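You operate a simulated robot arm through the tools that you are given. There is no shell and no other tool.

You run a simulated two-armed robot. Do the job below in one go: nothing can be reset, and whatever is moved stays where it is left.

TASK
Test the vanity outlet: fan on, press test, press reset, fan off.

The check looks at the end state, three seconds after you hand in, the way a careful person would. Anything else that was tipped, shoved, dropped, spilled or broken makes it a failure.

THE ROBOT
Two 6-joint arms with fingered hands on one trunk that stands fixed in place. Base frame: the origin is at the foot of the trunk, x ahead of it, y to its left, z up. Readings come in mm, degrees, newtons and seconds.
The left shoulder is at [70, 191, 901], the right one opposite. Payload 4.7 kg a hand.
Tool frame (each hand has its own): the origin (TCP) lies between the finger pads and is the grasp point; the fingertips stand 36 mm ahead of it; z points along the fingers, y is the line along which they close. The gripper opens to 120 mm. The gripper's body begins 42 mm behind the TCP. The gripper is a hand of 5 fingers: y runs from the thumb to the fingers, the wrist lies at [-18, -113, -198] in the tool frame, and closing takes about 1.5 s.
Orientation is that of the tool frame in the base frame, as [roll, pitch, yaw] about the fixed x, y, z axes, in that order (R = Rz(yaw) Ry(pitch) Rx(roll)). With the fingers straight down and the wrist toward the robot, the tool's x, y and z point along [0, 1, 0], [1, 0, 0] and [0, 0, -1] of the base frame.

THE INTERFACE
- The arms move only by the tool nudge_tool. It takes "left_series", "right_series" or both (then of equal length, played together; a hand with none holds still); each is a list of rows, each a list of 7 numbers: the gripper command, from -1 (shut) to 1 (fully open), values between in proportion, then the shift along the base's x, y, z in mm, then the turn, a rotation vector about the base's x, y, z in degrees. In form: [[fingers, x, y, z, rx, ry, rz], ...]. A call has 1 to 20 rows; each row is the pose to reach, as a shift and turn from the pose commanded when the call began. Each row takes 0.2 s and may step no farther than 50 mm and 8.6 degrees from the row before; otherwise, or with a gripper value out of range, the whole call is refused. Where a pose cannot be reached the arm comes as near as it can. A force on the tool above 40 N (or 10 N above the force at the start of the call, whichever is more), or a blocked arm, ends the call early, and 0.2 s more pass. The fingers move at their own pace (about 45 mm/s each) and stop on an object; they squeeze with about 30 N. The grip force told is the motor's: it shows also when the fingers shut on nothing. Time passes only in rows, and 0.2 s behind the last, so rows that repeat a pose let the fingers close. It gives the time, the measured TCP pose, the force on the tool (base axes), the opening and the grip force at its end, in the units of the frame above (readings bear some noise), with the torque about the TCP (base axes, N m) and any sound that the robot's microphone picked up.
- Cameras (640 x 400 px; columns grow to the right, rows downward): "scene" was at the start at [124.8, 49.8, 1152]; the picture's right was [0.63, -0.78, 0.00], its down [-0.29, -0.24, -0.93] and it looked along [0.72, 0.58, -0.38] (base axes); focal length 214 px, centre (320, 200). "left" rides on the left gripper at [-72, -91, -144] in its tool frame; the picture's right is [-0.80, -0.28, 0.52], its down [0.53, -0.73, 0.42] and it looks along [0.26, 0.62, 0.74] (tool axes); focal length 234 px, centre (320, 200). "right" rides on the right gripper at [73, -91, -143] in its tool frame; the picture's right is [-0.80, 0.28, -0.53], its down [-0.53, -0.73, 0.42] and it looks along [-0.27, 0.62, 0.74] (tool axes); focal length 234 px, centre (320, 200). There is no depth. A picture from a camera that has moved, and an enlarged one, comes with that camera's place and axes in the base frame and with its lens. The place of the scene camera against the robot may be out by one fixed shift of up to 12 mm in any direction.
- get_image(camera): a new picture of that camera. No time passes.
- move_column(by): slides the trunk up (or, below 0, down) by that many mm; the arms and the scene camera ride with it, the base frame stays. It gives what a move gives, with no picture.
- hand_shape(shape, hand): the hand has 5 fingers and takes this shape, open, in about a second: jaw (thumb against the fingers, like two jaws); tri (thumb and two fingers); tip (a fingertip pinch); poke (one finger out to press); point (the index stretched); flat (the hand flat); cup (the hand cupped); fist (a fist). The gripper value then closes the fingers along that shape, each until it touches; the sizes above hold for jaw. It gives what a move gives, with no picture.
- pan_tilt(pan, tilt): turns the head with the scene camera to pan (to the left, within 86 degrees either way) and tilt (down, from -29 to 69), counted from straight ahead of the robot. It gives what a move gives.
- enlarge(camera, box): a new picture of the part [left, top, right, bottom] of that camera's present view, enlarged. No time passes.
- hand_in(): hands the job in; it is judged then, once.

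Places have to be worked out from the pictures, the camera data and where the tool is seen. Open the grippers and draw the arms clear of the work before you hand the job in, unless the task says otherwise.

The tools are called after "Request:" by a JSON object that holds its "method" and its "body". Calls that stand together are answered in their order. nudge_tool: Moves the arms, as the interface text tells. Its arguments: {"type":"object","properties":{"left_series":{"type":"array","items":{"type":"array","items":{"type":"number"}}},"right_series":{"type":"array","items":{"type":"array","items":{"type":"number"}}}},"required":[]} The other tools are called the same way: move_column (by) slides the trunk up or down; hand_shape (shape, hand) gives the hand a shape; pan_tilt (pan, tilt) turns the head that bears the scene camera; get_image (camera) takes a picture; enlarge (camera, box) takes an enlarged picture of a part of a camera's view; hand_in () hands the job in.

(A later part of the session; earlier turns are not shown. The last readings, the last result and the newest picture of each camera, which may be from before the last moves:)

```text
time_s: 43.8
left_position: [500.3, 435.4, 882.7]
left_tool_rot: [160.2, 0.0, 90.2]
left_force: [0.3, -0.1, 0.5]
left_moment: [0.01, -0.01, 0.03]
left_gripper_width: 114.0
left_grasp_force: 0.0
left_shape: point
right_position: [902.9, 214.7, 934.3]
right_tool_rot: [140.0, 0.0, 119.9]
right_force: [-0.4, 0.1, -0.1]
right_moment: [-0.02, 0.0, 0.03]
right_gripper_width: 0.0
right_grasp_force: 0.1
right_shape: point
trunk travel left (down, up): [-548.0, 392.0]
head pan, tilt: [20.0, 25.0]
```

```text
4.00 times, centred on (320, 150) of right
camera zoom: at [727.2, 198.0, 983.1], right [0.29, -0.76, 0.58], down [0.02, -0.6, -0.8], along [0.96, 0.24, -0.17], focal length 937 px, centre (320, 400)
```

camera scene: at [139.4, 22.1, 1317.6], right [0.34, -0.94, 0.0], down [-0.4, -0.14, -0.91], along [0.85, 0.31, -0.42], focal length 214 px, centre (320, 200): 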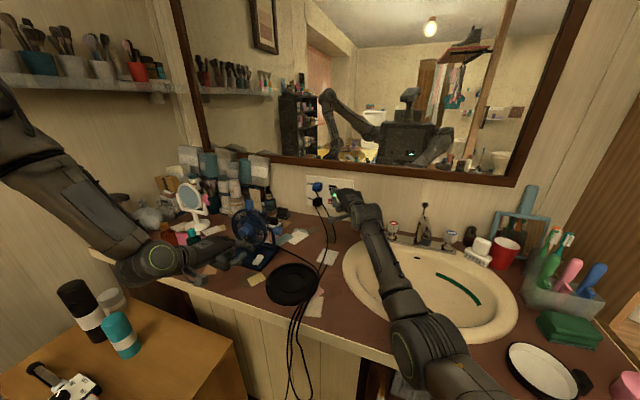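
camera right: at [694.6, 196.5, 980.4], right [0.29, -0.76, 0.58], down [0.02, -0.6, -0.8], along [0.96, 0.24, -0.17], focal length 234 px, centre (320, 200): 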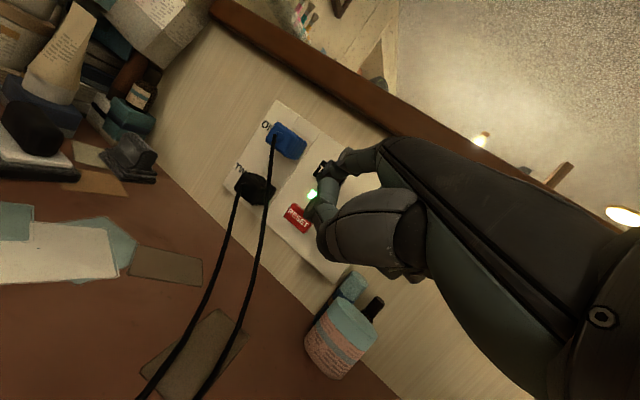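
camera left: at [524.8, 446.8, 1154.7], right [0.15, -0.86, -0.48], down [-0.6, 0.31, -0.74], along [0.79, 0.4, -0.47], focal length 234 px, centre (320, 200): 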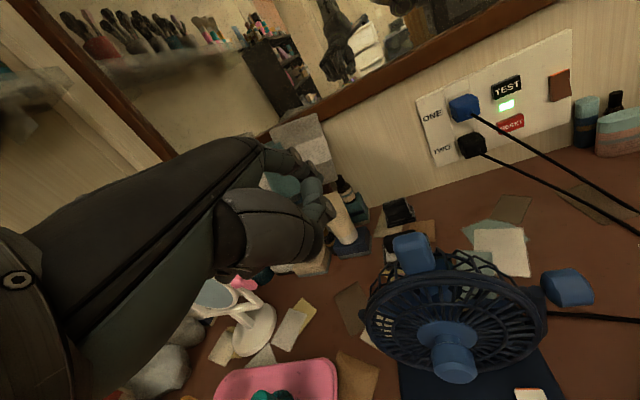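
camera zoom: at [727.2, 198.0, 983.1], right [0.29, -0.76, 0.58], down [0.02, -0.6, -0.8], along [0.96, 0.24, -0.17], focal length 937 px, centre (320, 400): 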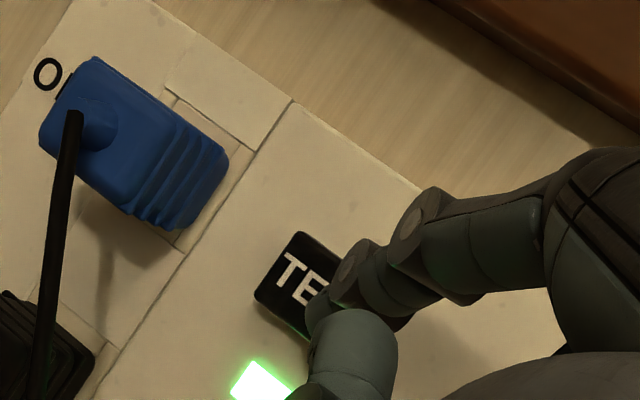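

The index tip is right in front of TEST. I'll push forward in 2 mm steps, watching force and the lamp.

Request:
{"method": "nudge_tool", "body": {"right_series": [[-1, 2, 0, 1, 0, 0, 0], [-1, 4, 0, 2, 0, 0, 0], [-1, 6, 0, 2, 0, 0, 0], [-1, 8, 0, 2, 0, 0, 0], [-1, 10, 0, 2, 0, 0, 0]]}}

Request:
{"method": "enlarge", "body": {"camera": "scene", "box": [310, 170, 374, 210]}}

Request:
{"method": "enlarge", "body": {"camera": "right", "box": [240, 100, 400, 200]}}

```text
time_s: 45.0
left_position: [500.4, 436.2, 884.3]
left_tool_rot: [160.0, 0.0, 90.2]
left_force: [-0.5, 0.2, -0.1]
left_moment: [-0.02, 0.0, 0.03]
left_gripper_width: 114.1
left_grasp_force: 0.0
left_shape: point
right_position: [914.8, 215.4, 936.4]
right_tool_rot: [139.9, 0.1, 120.0]
right_force: [-0.5, 0.5, 0.3]
right_moment: [-0.01, -0.02, 0.03]
right_gripper_width: 114.2
right_grasp_force: 0.0
right_shape: point
trunk travel left (down, up): [-548.0, 392.0]
head pan, tilt: [20.0, 25.0]
```

```text
10.00 times, centred on (342, 190) of scene
camera zoom: at [139.5, 22.8, 1317.5], right [0.34, -0.94, 0.0], down [-0.4, -0.14, -0.91], along [0.85, 0.31, -0.42], focal length 2145 px, centre (100, 300)
```

zoom: 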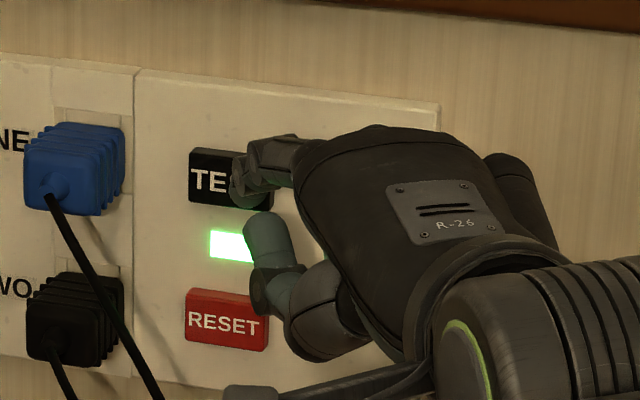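

```text
4.00 times, centred on (320, 150) of right
camera zoom: at [737.8, 198.0, 985.9], right [0.29, -0.76, 0.58], down [0.02, -0.6, -0.8], along [0.96, 0.24, -0.17], focal length 937 px, centre (320, 400)
```

zoom: 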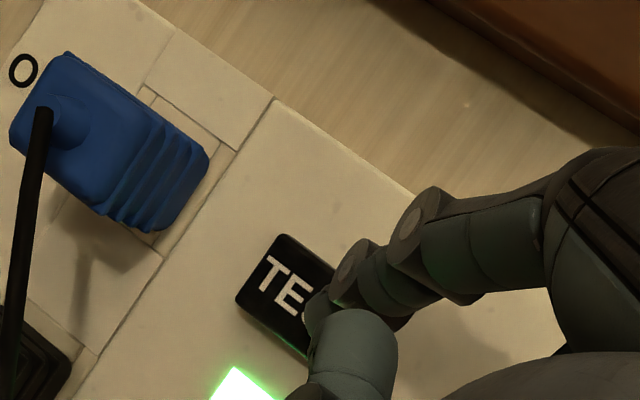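

No contact force yet and the lamp is still green. I'll continue forward another 8 mm in 2 mm steps.

Request:
{"method": "nudge_tool", "body": {"right_series": [[-1, 2, 1, 0, 0, 0, 0], [-1, 4, 2, 0, 0, 0, 0], [-1, 6, 2, 0, 0, 0, 0], [-1, 8, 2, 0, 0, 0, 0]]}}

Request:
{"method": "enlarge", "body": {"camera": "scene", "box": [310, 170, 374, 210]}}

Request:
{"method": "enlarge", "body": {"camera": "right", "box": [240, 100, 400, 200]}}

```text
time_s: 46.0
left_position: [500.4, 436.2, 883.5]
left_tool_rot: [160.0, -0.1, 90.2]
left_force: [0.6, -0.8, -0.5]
left_moment: [-0.02, 0.0, 0.0]
left_gripper_width: 114.0
left_grasp_force: 0.1
left_shape: point
right_position: [920.5, 218.2, 936.9]
right_tool_rot: [139.9, 0.0, 120.0]
right_force: [-6.6, -0.4, 1.7]
right_moment: [0.12, -0.24, 0.24]
right_gripper_width: 114.4
right_grasp_force: 0.1
right_shape: point
trunk travel left (down, up): [-548.0, 392.0]
head pan, tilt: [20.0, 25.0]
heard: click
```

```text
10.00 times, centred on (342, 190) of scene
camera zoom: at [138.3, 22.6, 1317.7], right [0.34, -0.94, 0.0], down [-0.4, -0.14, -0.91], along [0.85, 0.31, -0.42], focal length 2145 px, centre (100, 300)
```

zoom: 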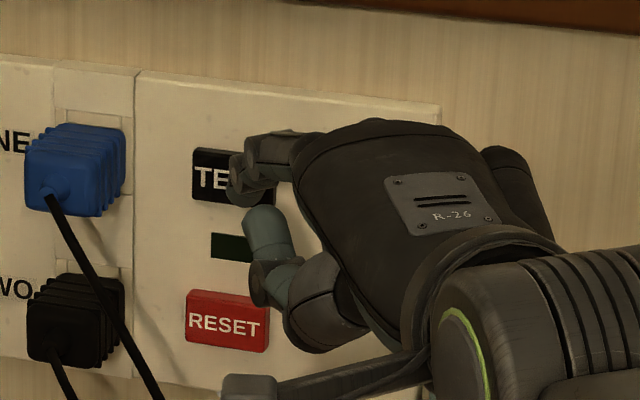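

```text
4.00 times, centred on (320, 150) of right
camera zoom: at [744.5, 200.5, 986.6], right [0.29, -0.76, 0.58], down [0.02, -0.6, -0.8], along [0.96, 0.24, -0.16], focal length 937 px, centre (320, 400)
```

zoom: 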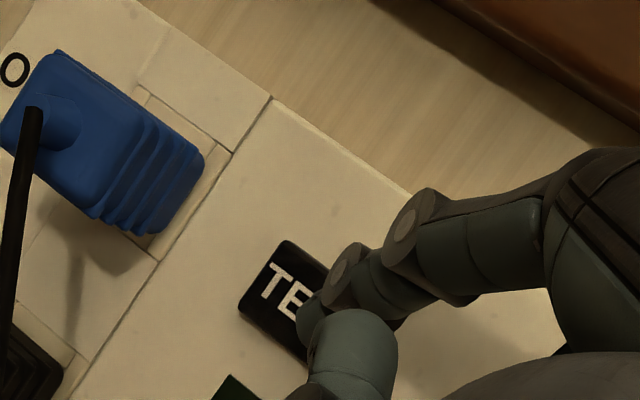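

There was a click, about 6.6 N on the finger, and the lamp went dark, so TEST has tripped the outlet. I'll withdraw 45 mm and check that the fan has stopped.

Request:
{"method": "nudge_tool", "body": {"right_series": [[-1, -8, 0, 0, 0, 0, 0], [-1, -20, -2, 0, 0, 0, 0], [-1, -32, -2, 0, 0, 0, 0], [-1, -45, -2, 0, 0, 0, 0], [-1, -45, -2, 0, 0, 0, 0], [-1, -45, -2, 0, 0, 0, 0], [-1, -45, -2, 0, 0, 0, 0]]}}

Request:
{"method": "enlarge", "body": {"camera": "scene", "box": [220, 200, 284, 240]}}

Request:
{"method": "nudge_tool", "body": {"right_series": [[-1, 0, 0, 0, 0, 0, 0], [-1, 0, 0, 0, 0, 0, 0]]}}

Request:
{"method": "enlarge", "body": {"camera": "scene", "box": [220, 200, 284, 240]}}

Request:
{"method": "enlarge", "body": {"camera": "right", "box": [200, 100, 420, 380]}}

Request:
{"method": "enlarge", "body": {"camera": "scene", "box": [290, 165, 386, 225]}}

```text
time_s: 47.6
left_position: [500.8, 434.8, 884.3]
left_tool_rot: [160.1, 0.0, 90.1]
left_force: [-0.3, -0.2, 0.2]
left_moment: [0.02, 0.0, -0.05]
left_gripper_width: 114.1
left_grasp_force: 0.0
left_shape: point
right_position: [876.7, 215.3, 935.8]
right_tool_rot: [140.0, 0.0, 120.0]
right_force: [0.2, 0.5, 0.7]
right_moment: [0.03, 0.01, 0.03]
right_gripper_width: 114.2
right_grasp_force: 0.1
right_shape: point
trunk travel left (down, up): [-548.0, 392.0]
head pan, tilt: [20.0, 25.0]
```

```text
10.00 times, centred on (252, 220) of scene
camera zoom: at [139.6, 22.8, 1317.5], right [0.34, -0.94, 0.0], down [-0.4, -0.14, -0.91], along [0.85, 0.31, -0.42], focal length 2145 px, centre (1000, 0)
```

zoom: 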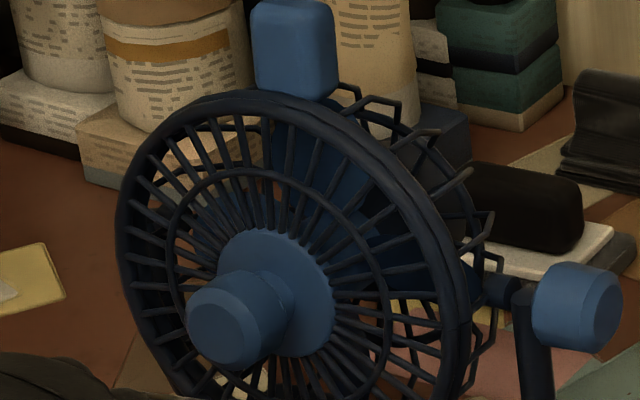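

```text
time_s: 48.2
left_position: [501.2, 435.9, 883.0]
left_tool_rot: [160.2, 0.1, 90.1]
left_force: [-0.3, -0.7, 0.0]
left_moment: [0.02, 0.05, 0.01]
left_gripper_width: 114.6
left_grasp_force: 0.0
left_shape: point
right_position: [877.0, 215.4, 934.7]
right_tool_rot: [140.0, 0.1, 119.9]
right_force: [0.0, 1.0, -0.9]
right_moment: [0.01, 0.02, -0.02]
right_gripper_width: 114.3
right_grasp_force: 0.2
right_shape: point
trunk travel left (down, up): [-548.0, 392.0]
head pan, tilt: [20.0, 25.0]
```

```text
10.00 times, centred on (252, 220) of scene
camera zoom: at [139.6, 22.8, 1317.5], right [0.34, -0.94, 0.0], down [-0.4, -0.14, -0.91], along [0.85, 0.31, -0.42], focal length 2145 px, centre (1000, 0)
```

zoom: 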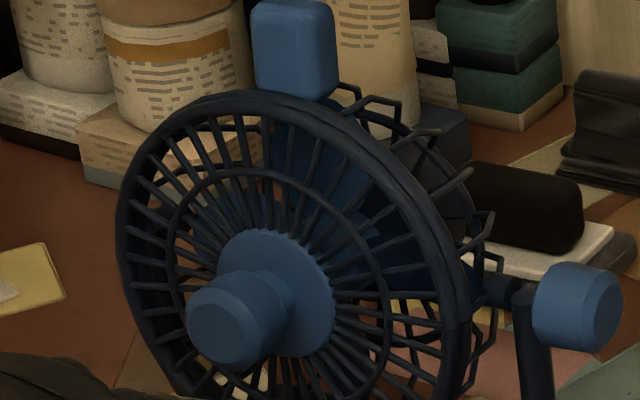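

```text
1.43 times, centred on (310, 240) of right
camera zoom: at [701.1, 197.8, 984.9], right [0.29, -0.76, 0.58], down [0.02, -0.61, -0.8], along [0.96, 0.24, -0.17], focal length 334 px, centre (334, 143)
```

zoom: 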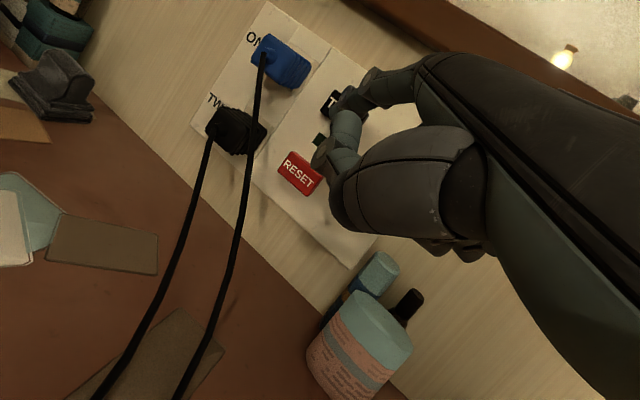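

```text
6.67 times, centred on (338, 195) of scene
camera zoom: at [139.6, 22.8, 1317.5], right [0.34, -0.94, 0.0], down [-0.4, -0.14, -0.91], along [0.85, 0.31, -0.42], focal length 1430 px, centre (200, 233)
```

zoom: 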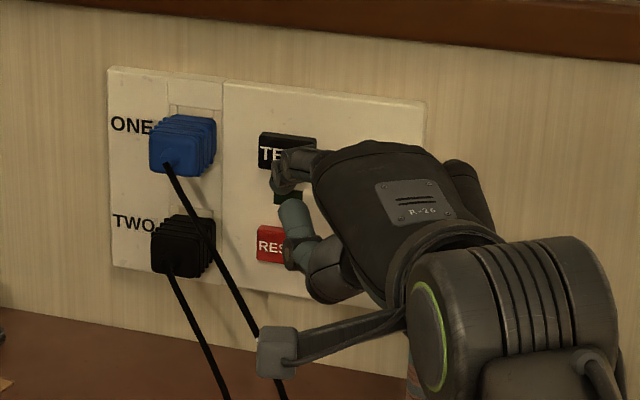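

The fan's blades are frozen in both pictures, so the test cut its power. For RESET, the present hand angle would put the curled fingers on the blue-capped bottle, so in free space I'll turn the right hand to yaw 15° with a steeper 60° tilt.

Request:
{"method": "nudge_tool", "body": {"right_series": [[-1, -9, 2, 7, -1.28, 3.09, -4.99], [-1, -18, 4, 14, -2.55, 6.18, -9.97], [-1, -27, 5.5, 20, -3.83, 9.27, -14.96], [-1, -27, 5.5, 20, -3.83, 9.27, -14.96]]}}

Request:
{"method": "get_image", "body": {"camera": "right"}}

Request:
{"method": "enlarge", "body": {"camera": "scene", "box": [290, 165, 386, 225]}}

```text
time_s: 49.2
left_position: [500.8, 435.4, 882.7]
left_tool_rot: [160.1, 0.0, 90.2]
left_force: [-0.1, 0.3, -0.1]
left_moment: [-0.01, 0.0, 0.0]
left_gripper_width: 114.0
left_grasp_force: 0.0
left_shape: point
right_position: [849.7, 220.2, 955.8]
right_tool_rot: [149.9, 0.0, 105.0]
right_force: [0.5, 0.1, 1.1]
right_moment: [0.03, 0.02, 0.05]
right_gripper_width: 114.2
right_grasp_force: 0.0
right_shape: point
trunk travel left (down, up): [-548.0, 392.0]
head pan, tilt: [20.0, 25.0]
```

```text
taken
camera right: at [686.5, 252.6, 1032.6], right [0.19, -0.78, 0.59], down [-0.27, -0.62, -0.73], along [0.94, -0.02, -0.33], focal length 234 px, centre (320, 200)
```

right: 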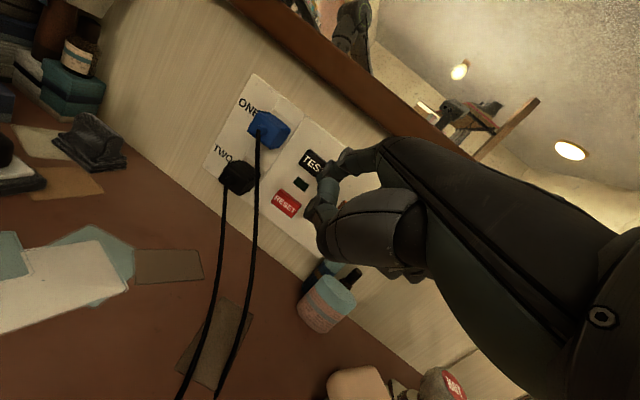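

```text
6.67 times, centred on (338, 195) of scene
camera zoom: at [140.1, 22.4, 1317.5], right [0.34, -0.94, 0.0], down [-0.4, -0.14, -0.91], along [0.85, 0.31, -0.42], focal length 1430 px, centre (200, 233)
```

zoom: 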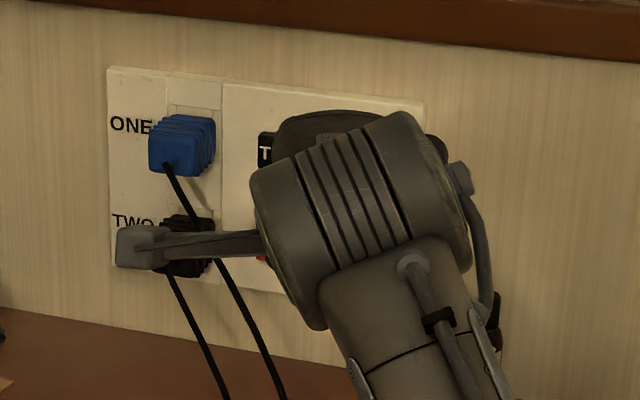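

The new orientation was reached exactly. I'll go forward at this height to about 17 mm from the wall buttons, which keeps the thumb ahead of the hanging cord, before descending to RESET.

Request:
{"method": "nudge_tool", "body": {"right_series": [[-1, 10, 2, 0, 0, 0, 0], [-1, 20, 4, 0, 0, 0, 0], [-1, 30, 6, 0, 0, 0, 0], [-1, 30, 6, 0, 0, 0, 0]]}}

Request:
{"method": "enlarge", "body": {"camera": "right", "box": [200, 120, 392, 320]}}

```text
time_s: 50.2
left_position: [500.7, 436.5, 882.1]
left_tool_rot: [160.1, 0.0, 90.2]
left_force: [0.1, 0.5, -0.8]
left_moment: [-0.01, 0.01, 0.01]
left_gripper_width: 114.4
left_grasp_force: 0.1
left_shape: point
right_position: [880.8, 226.5, 956.3]
right_tool_rot: [150.1, 0.0, 105.0]
right_force: [-0.6, 0.3, -0.3]
right_moment: [0.0, 0.02, 0.03]
right_gripper_width: 114.2
right_grasp_force: 0.0
right_shape: point
trunk travel left (down, up): [-548.0, 392.0]
head pan, tilt: [20.0, 25.0]
```

```text
2.00 times, centred on (296, 220) of right
camera zoom: at [716.9, 258.1, 1033.2], right [0.19, -0.78, 0.59], down [-0.27, -0.62, -0.73], along [0.94, -0.02, -0.33], focal length 468 px, centre (368, 160)
```

zoom: 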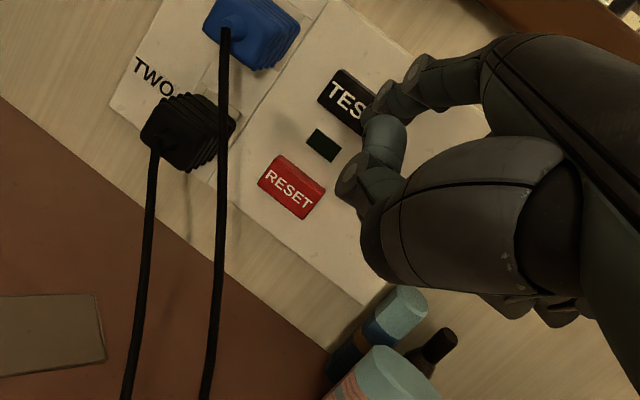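

At (881, 226.5, 956) the view is clear: RESET triangulates to about (977, 277, 897), and the cords pass to the left. I'll descend 40 mm and recheck clearance to the cord and the bottles.

Request:
{"method": "nudge_tool", "body": {"right_series": [[-1, 0, 0, -13, 0, 0, 0], [-1, 0, 0, -26, 0, 0, 0], [-1, 0, 1, -40, 0, 0, 0], [-1, 0, 1, -40, 0, 0, 0]]}}

Request:
{"method": "enlarge", "body": {"camera": "right", "box": [200, 120, 424, 320]}}

Request:
{"method": "enlarge", "body": {"camera": "scene", "box": [290, 165, 386, 225]}}

```text
time_s: 51.2
left_position: [500.3, 436.6, 883.0]
left_tool_rot: [160.1, 0.0, 90.3]
left_force: [0.3, -0.6, 0.3]
left_moment: [-0.03, -0.02, -0.03]
left_gripper_width: 114.2
left_grasp_force: 0.0
left_shape: point
right_position: [880.4, 228.1, 915.0]
right_tool_rot: [150.0, 0.0, 105.0]
right_force: [0.2, 0.5, -0.7]
right_moment: [0.0, 0.02, 0.03]
right_gripper_width: 114.5
right_grasp_force: 0.0
right_shape: point
trunk travel left (down, up): [-548.0, 392.0]
head pan, tilt: [20.0, 25.0]
```

```text
2.00 times, centred on (312, 220) of right
camera zoom: at [717.6, 259.5, 992.6], right [0.19, -0.78, 0.59], down [-0.27, -0.62, -0.73], along [0.94, -0.02, -0.33], focal length 468 px, centre (336, 160)
```

zoom: 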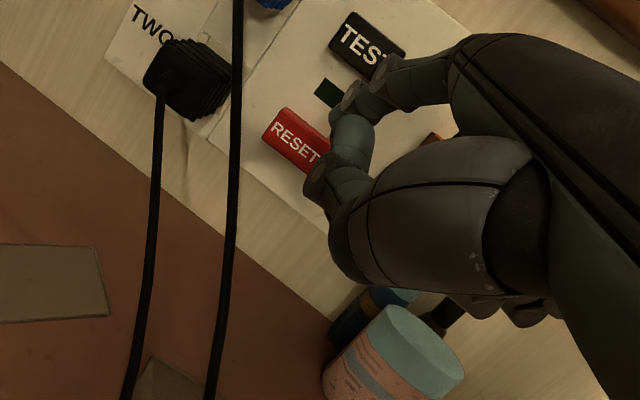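

```text
6.67 times, centred on (338, 195) of scene
camera zoom: at [139.4, 22.7, 1317.5], right [0.34, -0.94, 0.0], down [-0.4, -0.14, -0.91], along [0.85, 0.31, -0.42], focal length 1430 px, centre (200, 233)
```

zoom: 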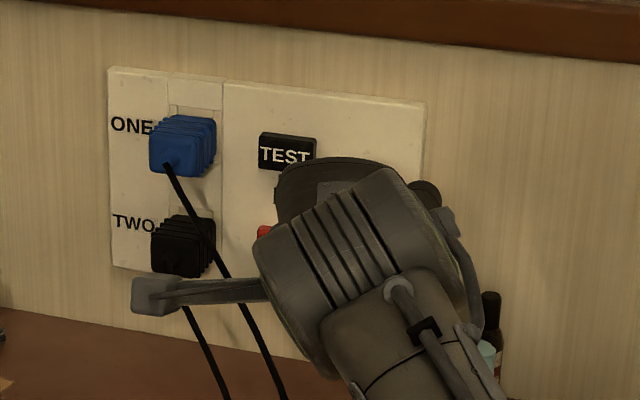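

There is no contact, and the jar lid sits lower (z≈850) and nearer the wall than the hand. I'll descend the remaining 31 mm to RESET height.

Request:
{"method": "nudge_tool", "body": {"right_series": [[-1, 0, 0, -10, 0, 0, 0], [-1, 0, 0, -20, 0, 0, 0], [-1, 0, 0, -31, 0, 0, 0], [-1, 0, 0, -31, 0, 0, 0]]}}

Request:
{"method": "enlarge", "body": {"camera": "right", "box": [200, 100, 424, 300]}}

Request:
{"method": "enlarge", "body": {"camera": "right", "box": [270, 130, 366, 190]}}

```text
time_s: 52.2
left_position: [500.2, 436.4, 883.1]
left_tool_rot: [160.2, -0.1, 90.3]
left_force: [-0.2, -0.4, -0.6]
left_moment: [-0.04, 0.0, 0.01]
left_gripper_width: 114.3
left_grasp_force: 0.1
left_shape: point
right_position: [880.7, 229.3, 885.8]
right_tool_rot: [150.0, 0.1, 105.0]
right_force: [-0.5, 0.4, 0.3]
right_moment: [-0.01, -0.03, -0.01]
right_gripper_width: 114.2
right_grasp_force: 0.1
right_shape: point
trunk travel left (down, up): [-548.0, 392.0]
head pan, tilt: [20.0, 25.0]
```

```text
2.00 times, centred on (312, 200) of right
camera zoom: at [716.8, 259.8, 961.6], right [0.19, -0.78, 0.59], down [-0.27, -0.62, -0.73], along [0.94, -0.02, -0.33], focal length 468 px, centre (336, 200)
```

zoom: 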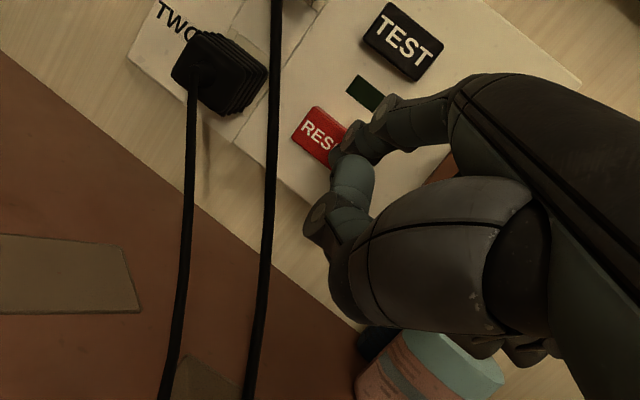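

```text
6.67 times, centred on (318, 160) of right
camera zoom: at [716.8, 259.8, 961.6], right [0.19, -0.78, 0.59], down [-0.27, -0.62, -0.73], along [0.94, -0.02, -0.33], focal length 1561 px, centre (333, 467)
```

zoom: 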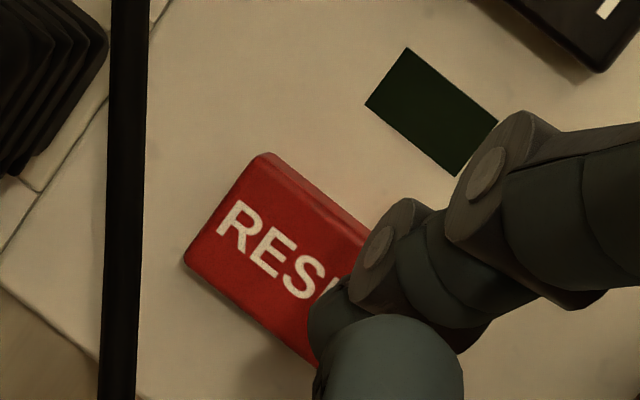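

The index tip is lined up with RESET's upper right part. I'll nudge it 4 mm left and 2 mm down toward the centre while closing in to a few millimetres from the face.

Request:
{"method": "nudge_tool", "body": {"right_series": [[-1, 4, 2, -1, 0, 0, 0], [-1, 8, 4, -2, 0, 0, 0], [-1, 12, 4, -2, 0, 0, 0], [-1, 12, 4, -2, 0, 0, 0]]}}

Request:
{"method": "enlarge", "body": {"camera": "right", "box": [270, 130, 366, 190]}}

```text
time_s: 53.2
left_position: [500.6, 436.2, 884.2]
left_tool_rot: [160.2, 0.0, 90.2]
left_force: [-0.4, -0.3, 0.8]
left_moment: [0.01, 0.0, -0.01]
left_gripper_width: 114.3
left_grasp_force: 0.1
left_shape: point
right_position: [891.4, 232.2, 882.9]
right_tool_rot: [150.0, 0.0, 105.0]
right_force: [0.8, -0.8, 0.8]
right_moment: [0.01, 0.0, -0.01]
right_gripper_width: 114.0
right_grasp_force: 0.0
right_shape: point
trunk travel left (down, up): [-548.0, 392.0]
head pan, tilt: [20.0, 25.0]
```

```text
6.67 times, centred on (318, 160) of right
camera zoom: at [728.6, 263.8, 959.7], right [0.19, -0.78, 0.59], down [-0.27, -0.62, -0.73], along [0.94, -0.02, -0.33], focal length 1561 px, centre (333, 467)
```

zoom: 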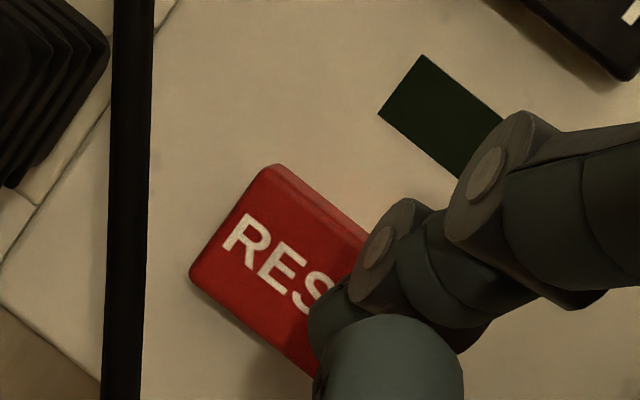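

Still no contact, and the tip is over the right-centre of RESET. I'll push forward in 2 mm steps until it clicks.

Request:
{"method": "nudge_tool", "body": {"right_series": [[-1, 2, 1, 0, 0, 0, 0], [-1, 4, 2, 0, 0, 0, 0], [-1, 6, 2, 0, 0, 0, 0], [-1, 8, 2, 0, 0, 0, 0], [-1, 10, 2, 0, 0, 0, 0]]}}

Request:
{"method": "enlarge", "body": {"camera": "right", "box": [270, 130, 366, 190]}}

```text
time_s: 54.4
left_position: [500.5, 435.7, 883.5]
left_tool_rot: [160.1, 0.0, 90.2]
left_force: [0.1, -0.5, -0.1]
left_moment: [0.01, 0.02, -0.03]
left_gripper_width: 114.1
left_grasp_force: 0.0
left_shape: point
right_position: [895.6, 232.5, 883.6]
right_tool_rot: [150.0, 0.0, 105.0]
right_force: [-0.8, -0.5, 0.1]
right_moment: [-0.03, 0.0, -0.01]
right_gripper_width: 114.1
right_grasp_force: 0.1
right_shape: point
right hand out of reach, approached as far as the arm can: row 4, 5
trunk travel left (down, up): [-548.0, 392.0]
head pan, tilt: [20.0, 25.0]
```

```text
6.67 times, centred on (318, 160) of right
camera zoom: at [732.8, 264.1, 960.2], right [0.19, -0.78, 0.59], down [-0.27, -0.62, -0.73], along [0.94, -0.02, -0.33], focal length 1561 px, centre (333, 467)
```

zoom: 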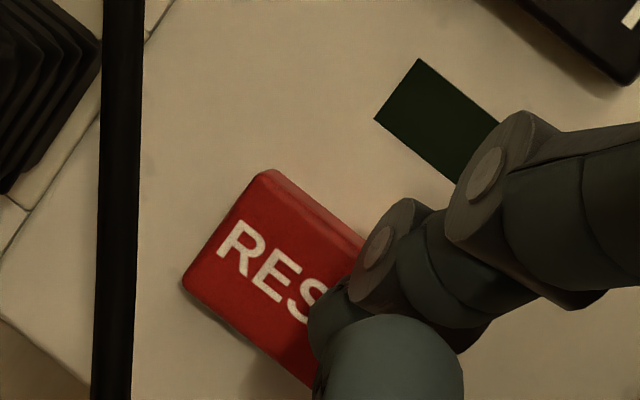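

The arm ran out of reach about 8 mm short, with no contact. A slightly flatter tilt (55°) and a trunk 20 mm lower will give the needed reach, so I'll back off a little and raise the hand first.

Request:
{"method": "nudge_tool", "body": {"right_series": [[-1, -6, -2, 3, 0, 0, 0], [-1, -15, -4, 13, 0, 0, 0], [-1, -15, -4, 26, 0, 0, 0], [-1, -15, -4, 26, 0, 0, 0]]}}

Request:
{"method": "move_column", "body": {"by": -20}}

Request:
{"method": "enlarge", "body": {"camera": "scene", "box": [200, 190, 296, 250]}}

```text
time_s: 55.4
left_position: [500.5, 435.6, 882.6]
left_tool_rot: [160.1, 0.0, 90.2]
left_force: [-0.9, -1.1, 1.0]
left_moment: [0.04, 0.01, 0.0]
left_gripper_width: 114.4
left_grasp_force: 0.0
left_shape: point
right_position: [895.0, 237.6, 907.8]
right_tool_rot: [150.0, 0.0, 105.1]
right_force: [0.6, -0.6, -0.7]
right_moment: [-0.05, -0.02, 0.0]
right_gripper_width: 114.3
right_grasp_force: 0.1
right_shape: point
right hand out of reach, approached as far as the arm can: row 1, 2, 3, 4
trunk travel left (down, up): [-548.0, 392.0]
head pan, tilt: [20.0, 25.0]
```

```text
time_s: 56.0
left_position: [501.0, 436.7, 863.4]
left_tool_rot: [160.1, 0.0, 90.2]
left_force: [-1.1, -0.7, -0.3]
left_moment: [-0.01, 0.02, 0.0]
left_gripper_width: 114.3
left_grasp_force: 0.0
left_shape: point
right_position: [895.1, 236.7, 888.5]
right_tool_rot: [150.1, 0.1, 105.0]
right_force: [-1.0, 0.2, 0.1]
right_moment: [0.02, 0.0, -0.03]
right_gripper_width: 114.2
right_grasp_force: 0.1
right_shape: point
trunk travel left (down, up): [-528.0, 412.0]
head pan, tilt: [20.0, 25.0]
```

```text
6.67 times, centred on (248, 220) of scene
camera zoom: at [139.1, 22.5, 1297.6], right [0.34, -0.94, 0.0], down [-0.4, -0.14, -0.91], along [0.85, 0.31, -0.42], focal length 1430 px, centre (800, 67)
```

zoom: 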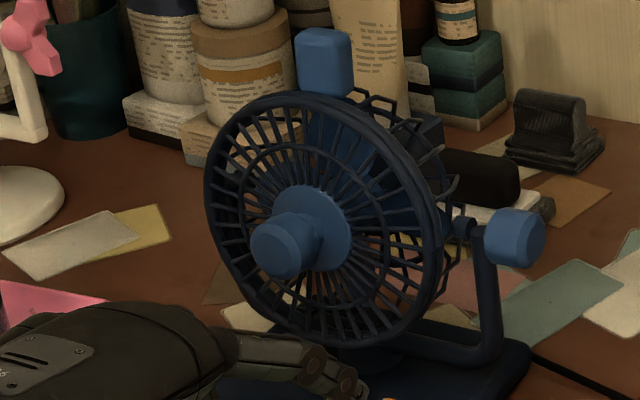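

The right arm was nearly straight and only slid sideways to (895, 237, 888). I'll command a bigger retreat toward the robot and slightly up to get the elbow bending again.

Request:
{"method": "nudge_tool", "body": {"right_series": [[-1, -10, -5, 6, 0, 0, 0], [-1, -20, -10, 12, 0, 0, 0], [-1, -30, -14, 18, 0, 0, 0], [-1, -30, -14, 20, 0, 0, 0]]}}

Request:
{"method": "enlarge", "body": {"camera": "right", "box": [200, 100, 424, 300]}}

```text
time_s: 57.0
left_position: [500.1, 436.4, 862.9]
left_tool_rot: [160.2, 0.1, 90.1]
left_force: [0.6, 0.2, 0.0]
left_moment: [-0.02, -0.01, -0.01]
left_gripper_width: 114.1
left_grasp_force: 0.1
left_shape: point
right_position: [894.3, 241.5, 903.5]
right_tool_rot: [149.9, -0.1, 105.1]
right_force: [0.1, 0.2, 0.1]
right_moment: [-0.02, 0.03, 0.01]
right_gripper_width: 114.2
right_grasp_force: 0.1
right_shape: point
right hand out of reach, approached as far as the arm can: row 1, 2, 3, 4
trunk travel left (down, up): [-528.0, 412.0]
head pan, tilt: [20.0, 25.0]
```

```text
2.00 times, centred on (312, 200) of right
camera zoom: at [729.4, 273.3, 980.1], right [0.19, -0.78, 0.59], down [-0.27, -0.62, -0.73], along [0.94, -0.02, -0.33], focal length 468 px, centre (336, 200)
```

zoom: 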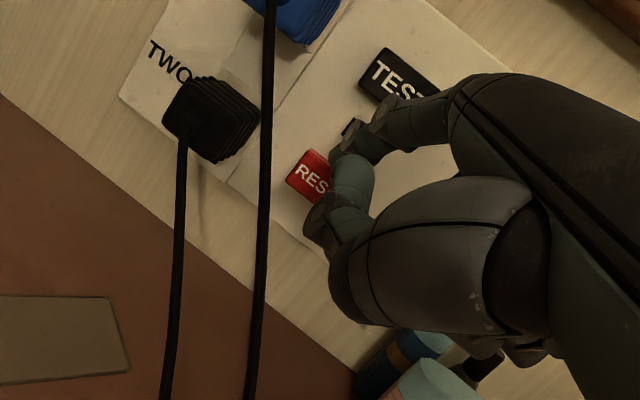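

The arm is in a near-straight singular posture and won't retract along its own line. I'll try one larger 49 mm step straight back along the arm direction and hold, which is safe even if it doesn't move.

Request:
{"method": "nudge_tool", "body": {"right_series": [[-1, -41, -26, 4, 0, 0, 0], [-1, -41, -26, 4, 0, 0, 0], [-1, -41, -26, 4, 0, 0, 0], [-1, -41, -26, 4, 0, 0, 0]]}}

Request:
{"method": "get_image", "body": {"camera": "scene"}}

```text
time_s: 58.0
left_position: [500.1, 435.5, 862.6]
left_tool_rot: [160.1, 0.0, 90.4]
left_force: [0.2, 1.4, -0.1]
left_moment: [-0.03, 0.02, 0.03]
left_gripper_width: 114.2
left_grasp_force: 0.0
left_shape: point
right_position: [893.1, 241.3, 903.3]
right_tool_rot: [150.0, 0.0, 105.0]
right_force: [-0.3, -0.3, 0.0]
right_moment: [0.02, 0.02, 0.0]
right_gripper_width: 114.2
right_grasp_force: 0.0
right_shape: point
right hand out of reach, approached as far as the arm can: row 1, 2, 3, 4
trunk travel left (down, up): [-528.0, 412.0]
head pan, tilt: [20.0, 25.0]
```

```text
taken
camera scene: at [139.6, 22.8, 1297.5], right [0.34, -0.94, 0.0], down [-0.4, -0.14, -0.91], along [0.85, 0.31, -0.42], focal length 214 px, centre (320, 200)
```

scene: 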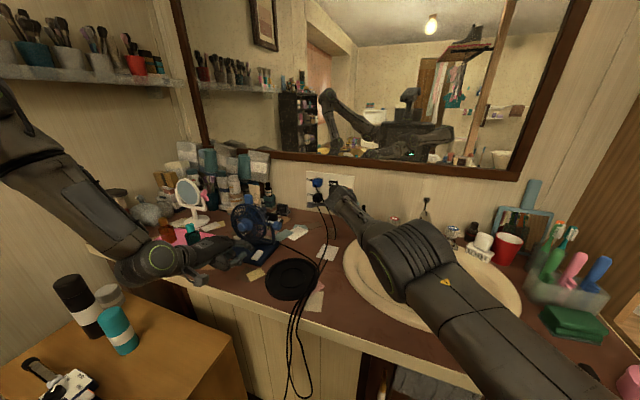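

The picture shows the right arm nearly straight. I'll try moving it mainly upward by 40 mm with a bit of backward motion, which should make the elbow bend.

Request:
{"method": "nudge_tool", "body": {"right_series": [[-1, -8, -4, 14, 0, 0, 0], [-1, -16, -8, 28, 0, 0, 0], [-1, -24, -12, 42, 0, 0, 0], [-1, -32, -16, 42, 0, 0, 0], [-1, -40, -20, 42, 0, 0, 0], [-1, -48, -24, 42, 0, 0, 0]]}}

Request:
{"method": "enlarge", "body": {"camera": "right", "box": [200, 100, 424, 300]}}

```text
time_s: 59.4
left_position: [501.5, 435.5, 863.4]
left_tool_rot: [160.1, 0.0, 90.2]
left_force: [0.1, -0.6, 0.4]
left_moment: [0.0, 0.01, -0.04]
left_gripper_width: 114.1
left_grasp_force: 0.1
left_shape: point
right_position: [890.4, 247.5, 946.7]
right_tool_rot: [150.1, 0.0, 105.0]
right_force: [1.2, -0.6, -0.3]
right_moment: [-0.02, 0.02, -0.02]
right_gripper_width: 113.8
right_grasp_force: 0.0
right_shape: point
right hand out of reach, approached as far as the arm can: row 1, 2, 3, 4, 5, 6
trunk travel left (down, up): [-528.0, 412.0]
head pan, tilt: [20.0, 25.0]
```

```text
2.00 times, centred on (312, 200) of right
camera zoom: at [727.5, 279.8, 1023.2], right [0.19, -0.78, 0.59], down [-0.27, -0.62, -0.73], along [0.94, -0.02, -0.33], focal length 468 px, centre (336, 200)
```

zoom: 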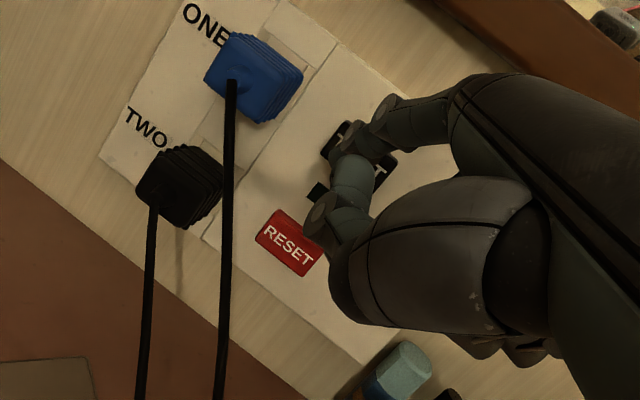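

The arm slid up along its reach limit to (890, 247.5, 947) without bending. I'll look closely at its posture to see which way the elbow bends.

Request:
{"method": "enlarge", "body": {"camera": "scene", "box": [310, 160, 630, 400]}}

Request:
{"method": "enlarge", "body": {"camera": "scene", "box": [340, 80, 500, 180]}}

```text
1.67 times, centred on (470, 280) of scene
camera zoom: at [139.7, 22.8, 1297.5], right [0.34, -0.94, 0.0], down [-0.4, -0.14, -0.91], along [0.85, 0.31, -0.42], focal length 358 px, centre (70, 67)
```

zoom: 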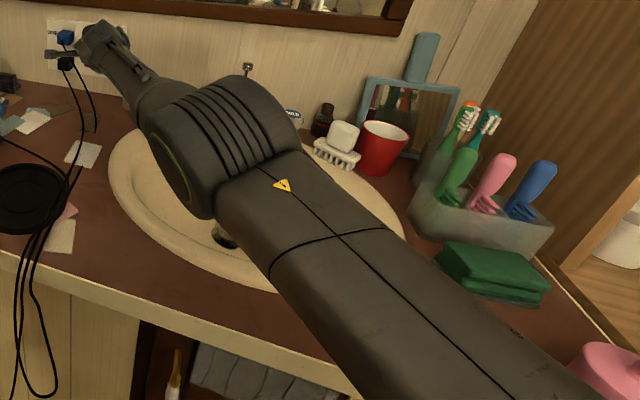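

```text
4.00 times, centred on (420, 130) of scene
camera zoom: at [139.7, 22.8, 1297.5], right [0.34, -0.94, 0.0], down [-0.4, -0.14, -0.91], along [0.85, 0.31, -0.42], focal length 858 px, centre (-80, 480)
```

zoom: 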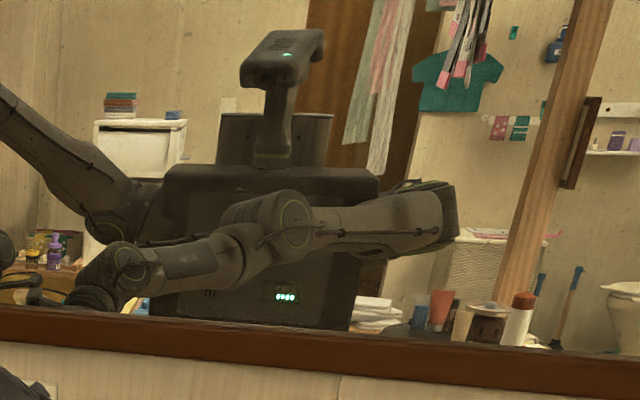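

The elbow bends in the vertical plane, and tilting the hand further down moves it away from the wall, so that motion should force the elbow and wrist joints to work. I'll tilt the right hand 18° further down while backing and slightly raising the TCP.

Request:
{"method": "nudge_tool", "body": {"right_series": [[-1, -10, -3, 2, -1.16, 4.35, 0], [-1, -20, -5, 4, -2.33, 8.69, 0], [-1, -32, -8, 7, -3.49, 13.04, 0], [-1, -45, -12, 12, -4.66, 17.39, 0], [-1, -50, -14, 14, -4.66, 17.39, 0]]}}

Request:
{"method": "enlarge", "body": {"camera": "right", "box": [200, 100, 424, 300]}}

```text
time_s: 60.6
left_position: [501.1, 434.5, 863.3]
left_tool_rot: [160.1, 0.0, 90.2]
left_force: [0.5, -1.0, 1.3]
left_moment: [0.03, 0.04, -0.04]
left_gripper_width: 114.1
left_grasp_force: 0.1
left_shape: point
right_position: [845.7, 236.1, 959.4]
right_tool_rot: [168.2, 0.1, 105.0]
right_force: [0.0, -0.1, -0.5]
right_moment: [-0.03, -0.01, 0.01]
right_gripper_width: 114.1
right_grasp_force: 0.0
right_shape: point
right hand out of reach, approached as far as the arm can: row 5
trunk travel left (down, up): [-528.0, 412.0]
head pan, tilt: [20.0, 25.0]
```

```text
2.00 times, centred on (312, 200) of right
camera zoom: at [713.0, 275.7, 1079.0], right [0.37, -0.73, 0.57], down [-0.47, -0.68, -0.56], along [0.8, -0.06, -0.59], focal length 468 px, centre (336, 200)
```

zoom: 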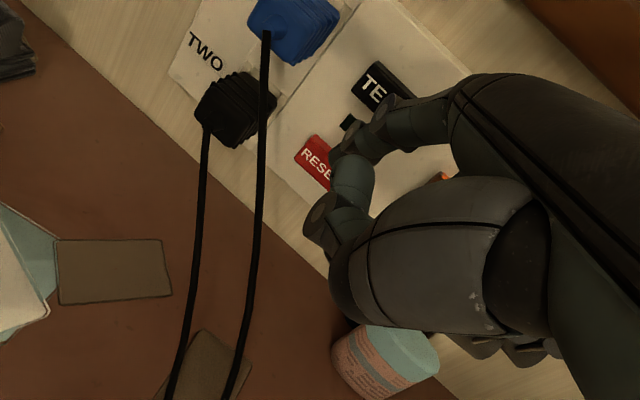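

The tilt change worked, and the hand is now at (846, 236, 959), away from the wall. I'll tilt back up 18° while holding the TCP back at a pose that was reachable before; pitching up should bend the elbow, and its worst case is the earlier safe spot.

Request:
{"method": "nudge_tool", "body": {"right_series": [[-1, 1, -3, 0, 1.16, -4.35, 0], [-1, 2, -7, 0, 2.33, -8.69, 0], [-1, 3, -11, 0, 3.49, -13.04, 0], [-1, 4, -16, 0, 4.66, -17.39, 0], [-1, 4, -16, 0, 4.66, -17.39, 0], [-1, 4, -16, 0, 4.66, -17.39, 0]]}}

Request:
{"method": "enlarge", "body": {"camera": "right", "box": [200, 100, 424, 300]}}

```text
time_s: 62.0
left_position: [501.2, 435.6, 863.8]
left_tool_rot: [160.1, 0.0, 90.2]
left_force: [-0.1, 0.6, -0.3]
left_moment: [0.0, 0.0, 0.02]
left_gripper_width: 114.1
left_grasp_force: 0.1
left_shape: point
right_position: [891.0, 249.2, 958.9]
right_tool_rot: [149.9, 0.0, 105.0]
right_force: [0.6, 0.2, 0.7]
right_moment: [-0.04, -0.02, 0.02]
right_gripper_width: 114.2
right_grasp_force: 0.0
right_shape: point
right hand out of reach, approached as far as the arm can: row 1, 2, 3, 4, 5, 6
trunk travel left (down, up): [-528.0, 412.0]
head pan, tilt: [20.0, 25.0]
```

```text
2.00 times, centred on (312, 200) of right
camera zoom: at [727.2, 280.6, 1036.8], right [0.19, -0.78, 0.59], down [-0.27, -0.62, -0.73], along [0.94, -0.02, -0.33], focal length 468 px, centre (336, 200)
```

zoom: 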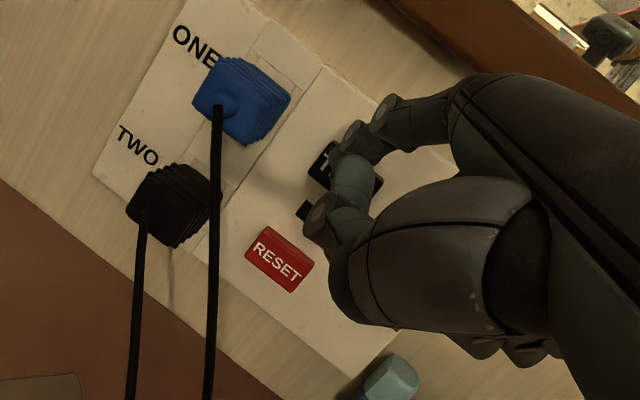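

The arm is still riding its full-extension shell; the elbow seems to have passed slightly through straight. I'll tilt the hand down again to get away from the wall, then stretch outward a little in free space and move upward so it flexes the proper way.

Request:
{"method": "nudge_tool", "body": {"right_series": [[-1, -10, -3, 2, -1.16, 4.35, 0], [-1, -20, -5, 4, -2.33, 8.69, 0], [-1, -32, -8, 7, -3.49, 13.04, 0], [-1, -45, -12, 12, -4.66, 17.39, 0], [-1, -45, -12, 12, -4.66, 17.39, 0]]}}

Request:
{"method": "nudge_tool", "body": {"right_series": [[-1, 12, 8, 0, 0, 0, 0], [-1, 20, 13, 5, 0, 0, 0], [-1, 20, 13, 20, 0, 0, 0], [-1, 16, 10, 35, 0, 0, 0], [-1, 8, 5, 50, 0, 0, 0], [-1, 0, 0, 65, 0, 0, 0]]}}

Request:
{"method": "nudge_tool", "body": {"right_series": [[-1, 0, 0, 10, 0, 0, 0], [-1, -8, -5, 20, 0, 0, 0], [-1, -16, -10, 30, 0, 0, 0], [-1, -30, -19, 30, 0, 0, 0]]}}

```text
time_s: 63.2
left_position: [500.6, 436.1, 862.8]
left_tool_rot: [160.1, 0.1, 90.2]
left_force: [-0.3, 0.4, 0.2]
left_moment: [-0.01, -0.01, -0.02]
left_gripper_width: 114.1
left_grasp_force: 0.2
left_shape: point
right_position: [845.2, 237.9, 970.4]
right_tool_rot: [168.2, 0.0, 105.1]
right_force: [0.3, -0.8, -0.2]
right_moment: [-0.01, 0.02, -0.01]
right_gripper_width: 114.3
right_grasp_force: 0.1
right_shape: point
trunk travel left (down, up): [-528.0, 412.0]
head pan, tilt: [20.0, 25.0]
```

```text
time_s: 64.6
left_position: [500.9, 436.8, 862.5]
left_tool_rot: [160.1, 0.1, 90.2]
left_force: [-1.3, 0.0, -0.6]
left_moment: [0.02, 0.01, 0.0]
left_gripper_width: 114.3
left_grasp_force: 0.0
left_shape: point
right_position: [841.8, 229.6, 1026.9]
right_tool_rot: [168.1, 0.0, 105.0]
right_force: [0.2, -0.4, -0.9]
right_moment: [0.0, 0.0, -0.01]
right_gripper_width: 114.1
right_grasp_force: 0.0
right_shape: point
right hand out of reach, approached as far as the arm can: row 1, 2, 3, 4, 5, 6
trunk travel left (down, up): [-528.0, 412.0]
head pan, tilt: [20.0, 25.0]
```

```text
time_s: 65.6
left_position: [501.0, 436.1, 863.0]
left_tool_rot: [160.2, 0.0, 90.2]
left_force: [0.2, 0.6, -0.9]
left_moment: [-0.02, -0.02, 0.0]
left_gripper_width: 114.6
left_grasp_force: 0.1
left_shape: point
right_position: [834.0, 228.7, 1064.3]
right_tool_rot: [168.2, 0.0, 105.0]
right_force: [0.4, -0.5, -0.3]
right_moment: [0.0, -0.01, -0.03]
right_gripper_width: 114.6
right_grasp_force: 0.1
right_shape: point
right hand out of reach, approached as far as the arm can: row 1, 2, 3, 4
trunk travel left (down, up): [-528.0, 412.0]
head pan, tilt: [20.0, 25.0]
```

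Still on the full-extension shell. I'll raise the arm by a large amount in free space, following the shell inward, since a big lift with a steady inward pull should let the elbow flex.

Request:
{"method": "nudge_tool", "body": {"right_series": [[-1, -8, -5, 40, 0, 0, 0], [-1, -20, -13, 80, 0, 0, 0], [-1, -36, -24, 120, 0, 0, 0], [-1, -56, -37, 160, 0, 0, 0], [-1, -80, -52, 200, 0, 0, 0], [-1, -110, -72, 230, 0, 0, 0], [-1, -140, -90, 240, 0, 0, 0], [-1, -140, -90, 240, 0, 0, 0]]}}

Request:
{"method": "get_image", "body": {"camera": "scene"}}

```text
time_s: 67.6
left_position: [500.7, 435.8, 863.5]
left_tool_rot: [160.1, 0.0, 90.2]
left_force: [-0.4, 0.2, -0.7]
left_moment: [0.0, 0.01, -0.02]
left_gripper_width: 114.5
left_grasp_force: 0.0
left_shape: point
right_position: [770.8, 152.5, 1278.9]
right_tool_rot: [172.0, -1.1, 103.5]
right_force: [0.1, 0.3, -0.2]
right_moment: [0.0, -0.02, 0.0]
right_gripper_width: 114.2
right_grasp_force: 0.1
right_shape: point
right hand out of reach, approached as far as the arm can: row 3, 4, 5, 6, 7, 8
trunk travel left (down, up): [-528.0, 412.0]
head pan, tilt: [20.0, 25.0]
stopped in row 8 (right hand): the arm was blocked; the commanded pose is now the measured one
```

```text
taken
camera scene: at [139.6, 22.5, 1297.5], right [0.34, -0.94, 0.0], down [-0.4, -0.14, -0.91], along [0.85, 0.31, -0.42], focal length 214 px, centre (320, 200)
```

scene: 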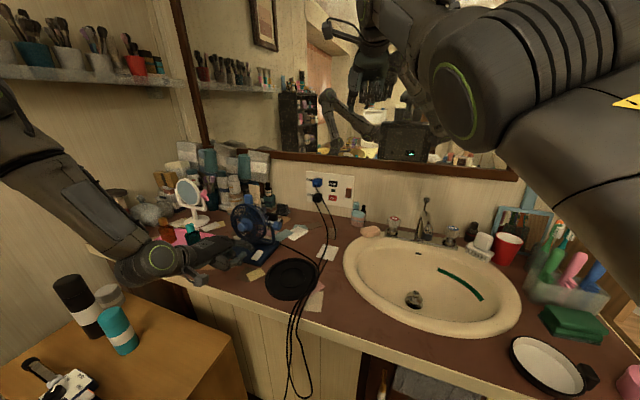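

The arm reported being blocked while still fully stretched, but nothing was touched in the scene. With the hand now high in free space, I'll try going down while pulling inward, to see whether the elbow flexes the other way.

Request:
{"method": "nudge_tool", "body": {"right_series": [[-1, -5, -5, -20, 0, 0, 0], [-1, -15, -12, -40, 0, 0, 0], [-1, -30, -22, -60, 0, 0, 0], [-1, -45, -32, -80, 0, 0, 0], [-1, -60, -40, -100, 0, 0, 0], [-1, -60, -40, -100, 0, 0, 0]]}}

Request:
{"method": "get_image", "body": {"camera": "scene"}}

```text
time_s: 69.0
left_position: [500.4, 435.8, 863.0]
left_tool_rot: [160.1, 0.0, 90.2]
left_force: [-0.2, 0.2, -0.4]
left_moment: [0.0, -0.03, -0.02]
left_gripper_width: 114.2
left_grasp_force: 0.0
left_shape: point
right_position: [785.7, 167.3, 1239.5]
right_tool_rot: [172.1, -1.0, 103.6]
right_force: [-0.7, 0.3, 0.3]
right_moment: [-0.03, -0.03, 0.02]
right_gripper_width: 114.0
right_grasp_force: 0.0
right_shape: point
right hand out of reach, approached as far as the arm can: row 1, 2, 3, 4, 5, 6
trunk travel left (down, up): [-528.0, 412.0]
head pan, tilt: [20.0, 25.0]
```

```text
taken
camera scene: at [139.7, 22.9, 1297.5], right [0.34, -0.94, 0.0], down [-0.4, -0.14, -0.91], along [0.85, 0.31, -0.42], focal length 214 px, centre (320, 200)
```

scene: 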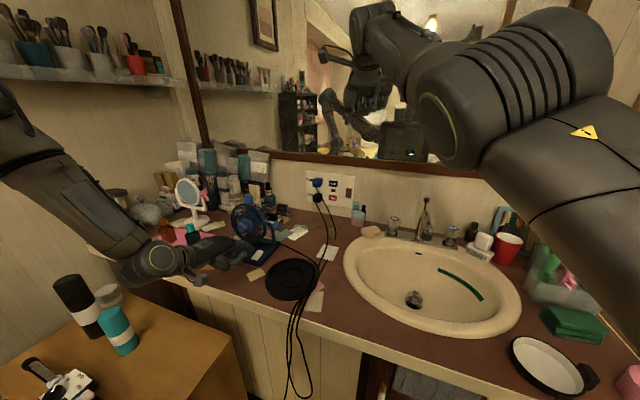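

The elbow won't unlock with pure translation. I'll turn the hand in free space back to its earlier neutral orientation (50° tilt, 30° yaw) while pulling straight inward along the arm; even if it stays stretched, the end position is clear of everything.

Request:
{"method": "nudge_tool", "body": {"right_series": [[-1, -10, 1, 6, 2.38, -5.96, 3.2], [-1, -20, 2, 12, 4.76, -11.92, 6.4], [-1, -30, 4, 18, 7.14, -17.88, 9.6], [-1, -40, 5, 24, 9.52, -23.84, 12.8], [-1, -50, 6, 30, 11.9, -29.8, 16], [-1, -60, 7, 33, 11.9, -29.8, 16], [-1, -60, 7, 33, 11.9, -29.8, 16], [-1, -60, 7, 33, 11.9, -29.8, 16]]}}

Request:
{"method": "get_image", "body": {"camera": "scene"}}

```text
time_s: 70.8
left_position: [500.0, 437.1, 863.2]
left_tool_rot: [160.1, 0.0, 90.2]
left_force: [-0.2, -0.3, -0.6]
left_moment: [0.01, 0.04, -0.05]
left_gripper_width: 114.3
left_grasp_force: 0.0
left_shape: point
right_position: [824.3, 232.6, 1330.7]
right_tool_rot: [143.6, -1.3, 118.8]
right_force: [0.1, -0.9, 0.3]
right_moment: [0.01, 0.01, 0.02]
right_gripper_width: 114.0
right_grasp_force: 0.0
right_shape: point
right hand out of reach, approached as far as the arm can: row 1, 2, 3, 4, 5, 6, 7, 8
trunk travel left (down, up): [-528.0, 412.0]
head pan, tilt: [20.0, 25.0]
```

```text
taken
camera scene: at [139.6, 22.8, 1297.5], right [0.34, -0.94, 0.0], down [-0.4, -0.14, -0.91], along [0.85, 0.31, -0.42], focal length 214 px, centre (320, 200)
```

scene: 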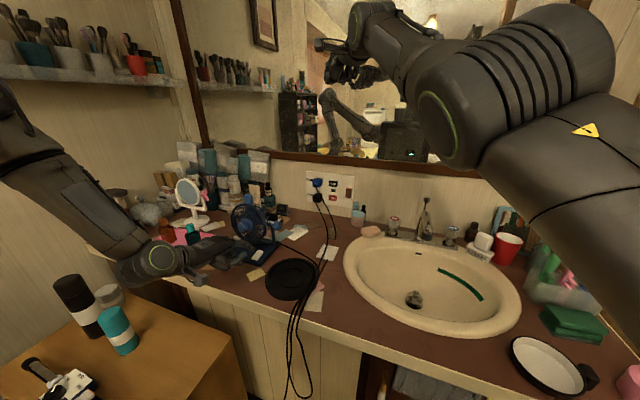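

Still stretched. I'll test a sideways motion to the right combined with an inward pull, again in clear space high above the sink.

Request:
{"method": "nudge_tool", "body": {"right_series": [[-1, -16, -25, 0, 0, 0, 0], [-1, -32, -50, 0, 0, 0, 0], [-1, -50, -75, 0, 0, 0, 0], [-1, -70, -105, 0, 0, 0, 0], [-1, -90, -140, 0, 0, 0, 0], [-1, -110, -170, -10, 0, 0, 0], [-1, -130, -200, -20, 0, 0, 0]]}}

Request:
{"method": "get_image", "body": {"camera": "scene"}}

```text
time_s: 72.4
left_position: [500.1, 436.0, 863.5]
left_tool_rot: [160.1, 0.0, 90.2]
left_force: [-0.3, 0.1, 0.0]
left_moment: [0.01, 0.01, -0.01]
left_gripper_width: 114.2
left_grasp_force: 0.0
left_shape: point
right_position: [833.1, 158.9, 1384.7]
right_tool_rot: [143.7, -1.3, 118.8]
right_force: [0.1, 0.6, 1.0]
right_moment: [-0.01, -0.01, -0.01]
right_gripper_width: 114.2
right_grasp_force: 0.0
right_shape: point
right hand out of reach, approached as far as the arm can: row 1, 2, 3, 4, 5, 6, 7
trunk travel left (down, up): [-528.0, 412.0]
head pan, tilt: [20.0, 25.0]
```

```text
taken
camera scene: at [139.5, 22.8, 1297.5], right [0.34, -0.94, 0.0], down [-0.4, -0.14, -0.91], along [0.85, 0.31, -0.42], focal length 214 px, centre (320, 200)
```

scene: 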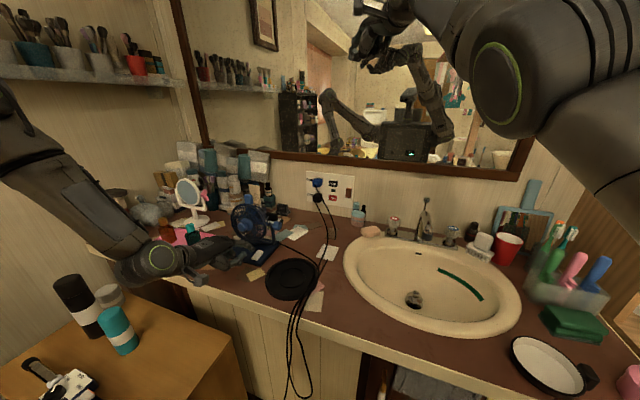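

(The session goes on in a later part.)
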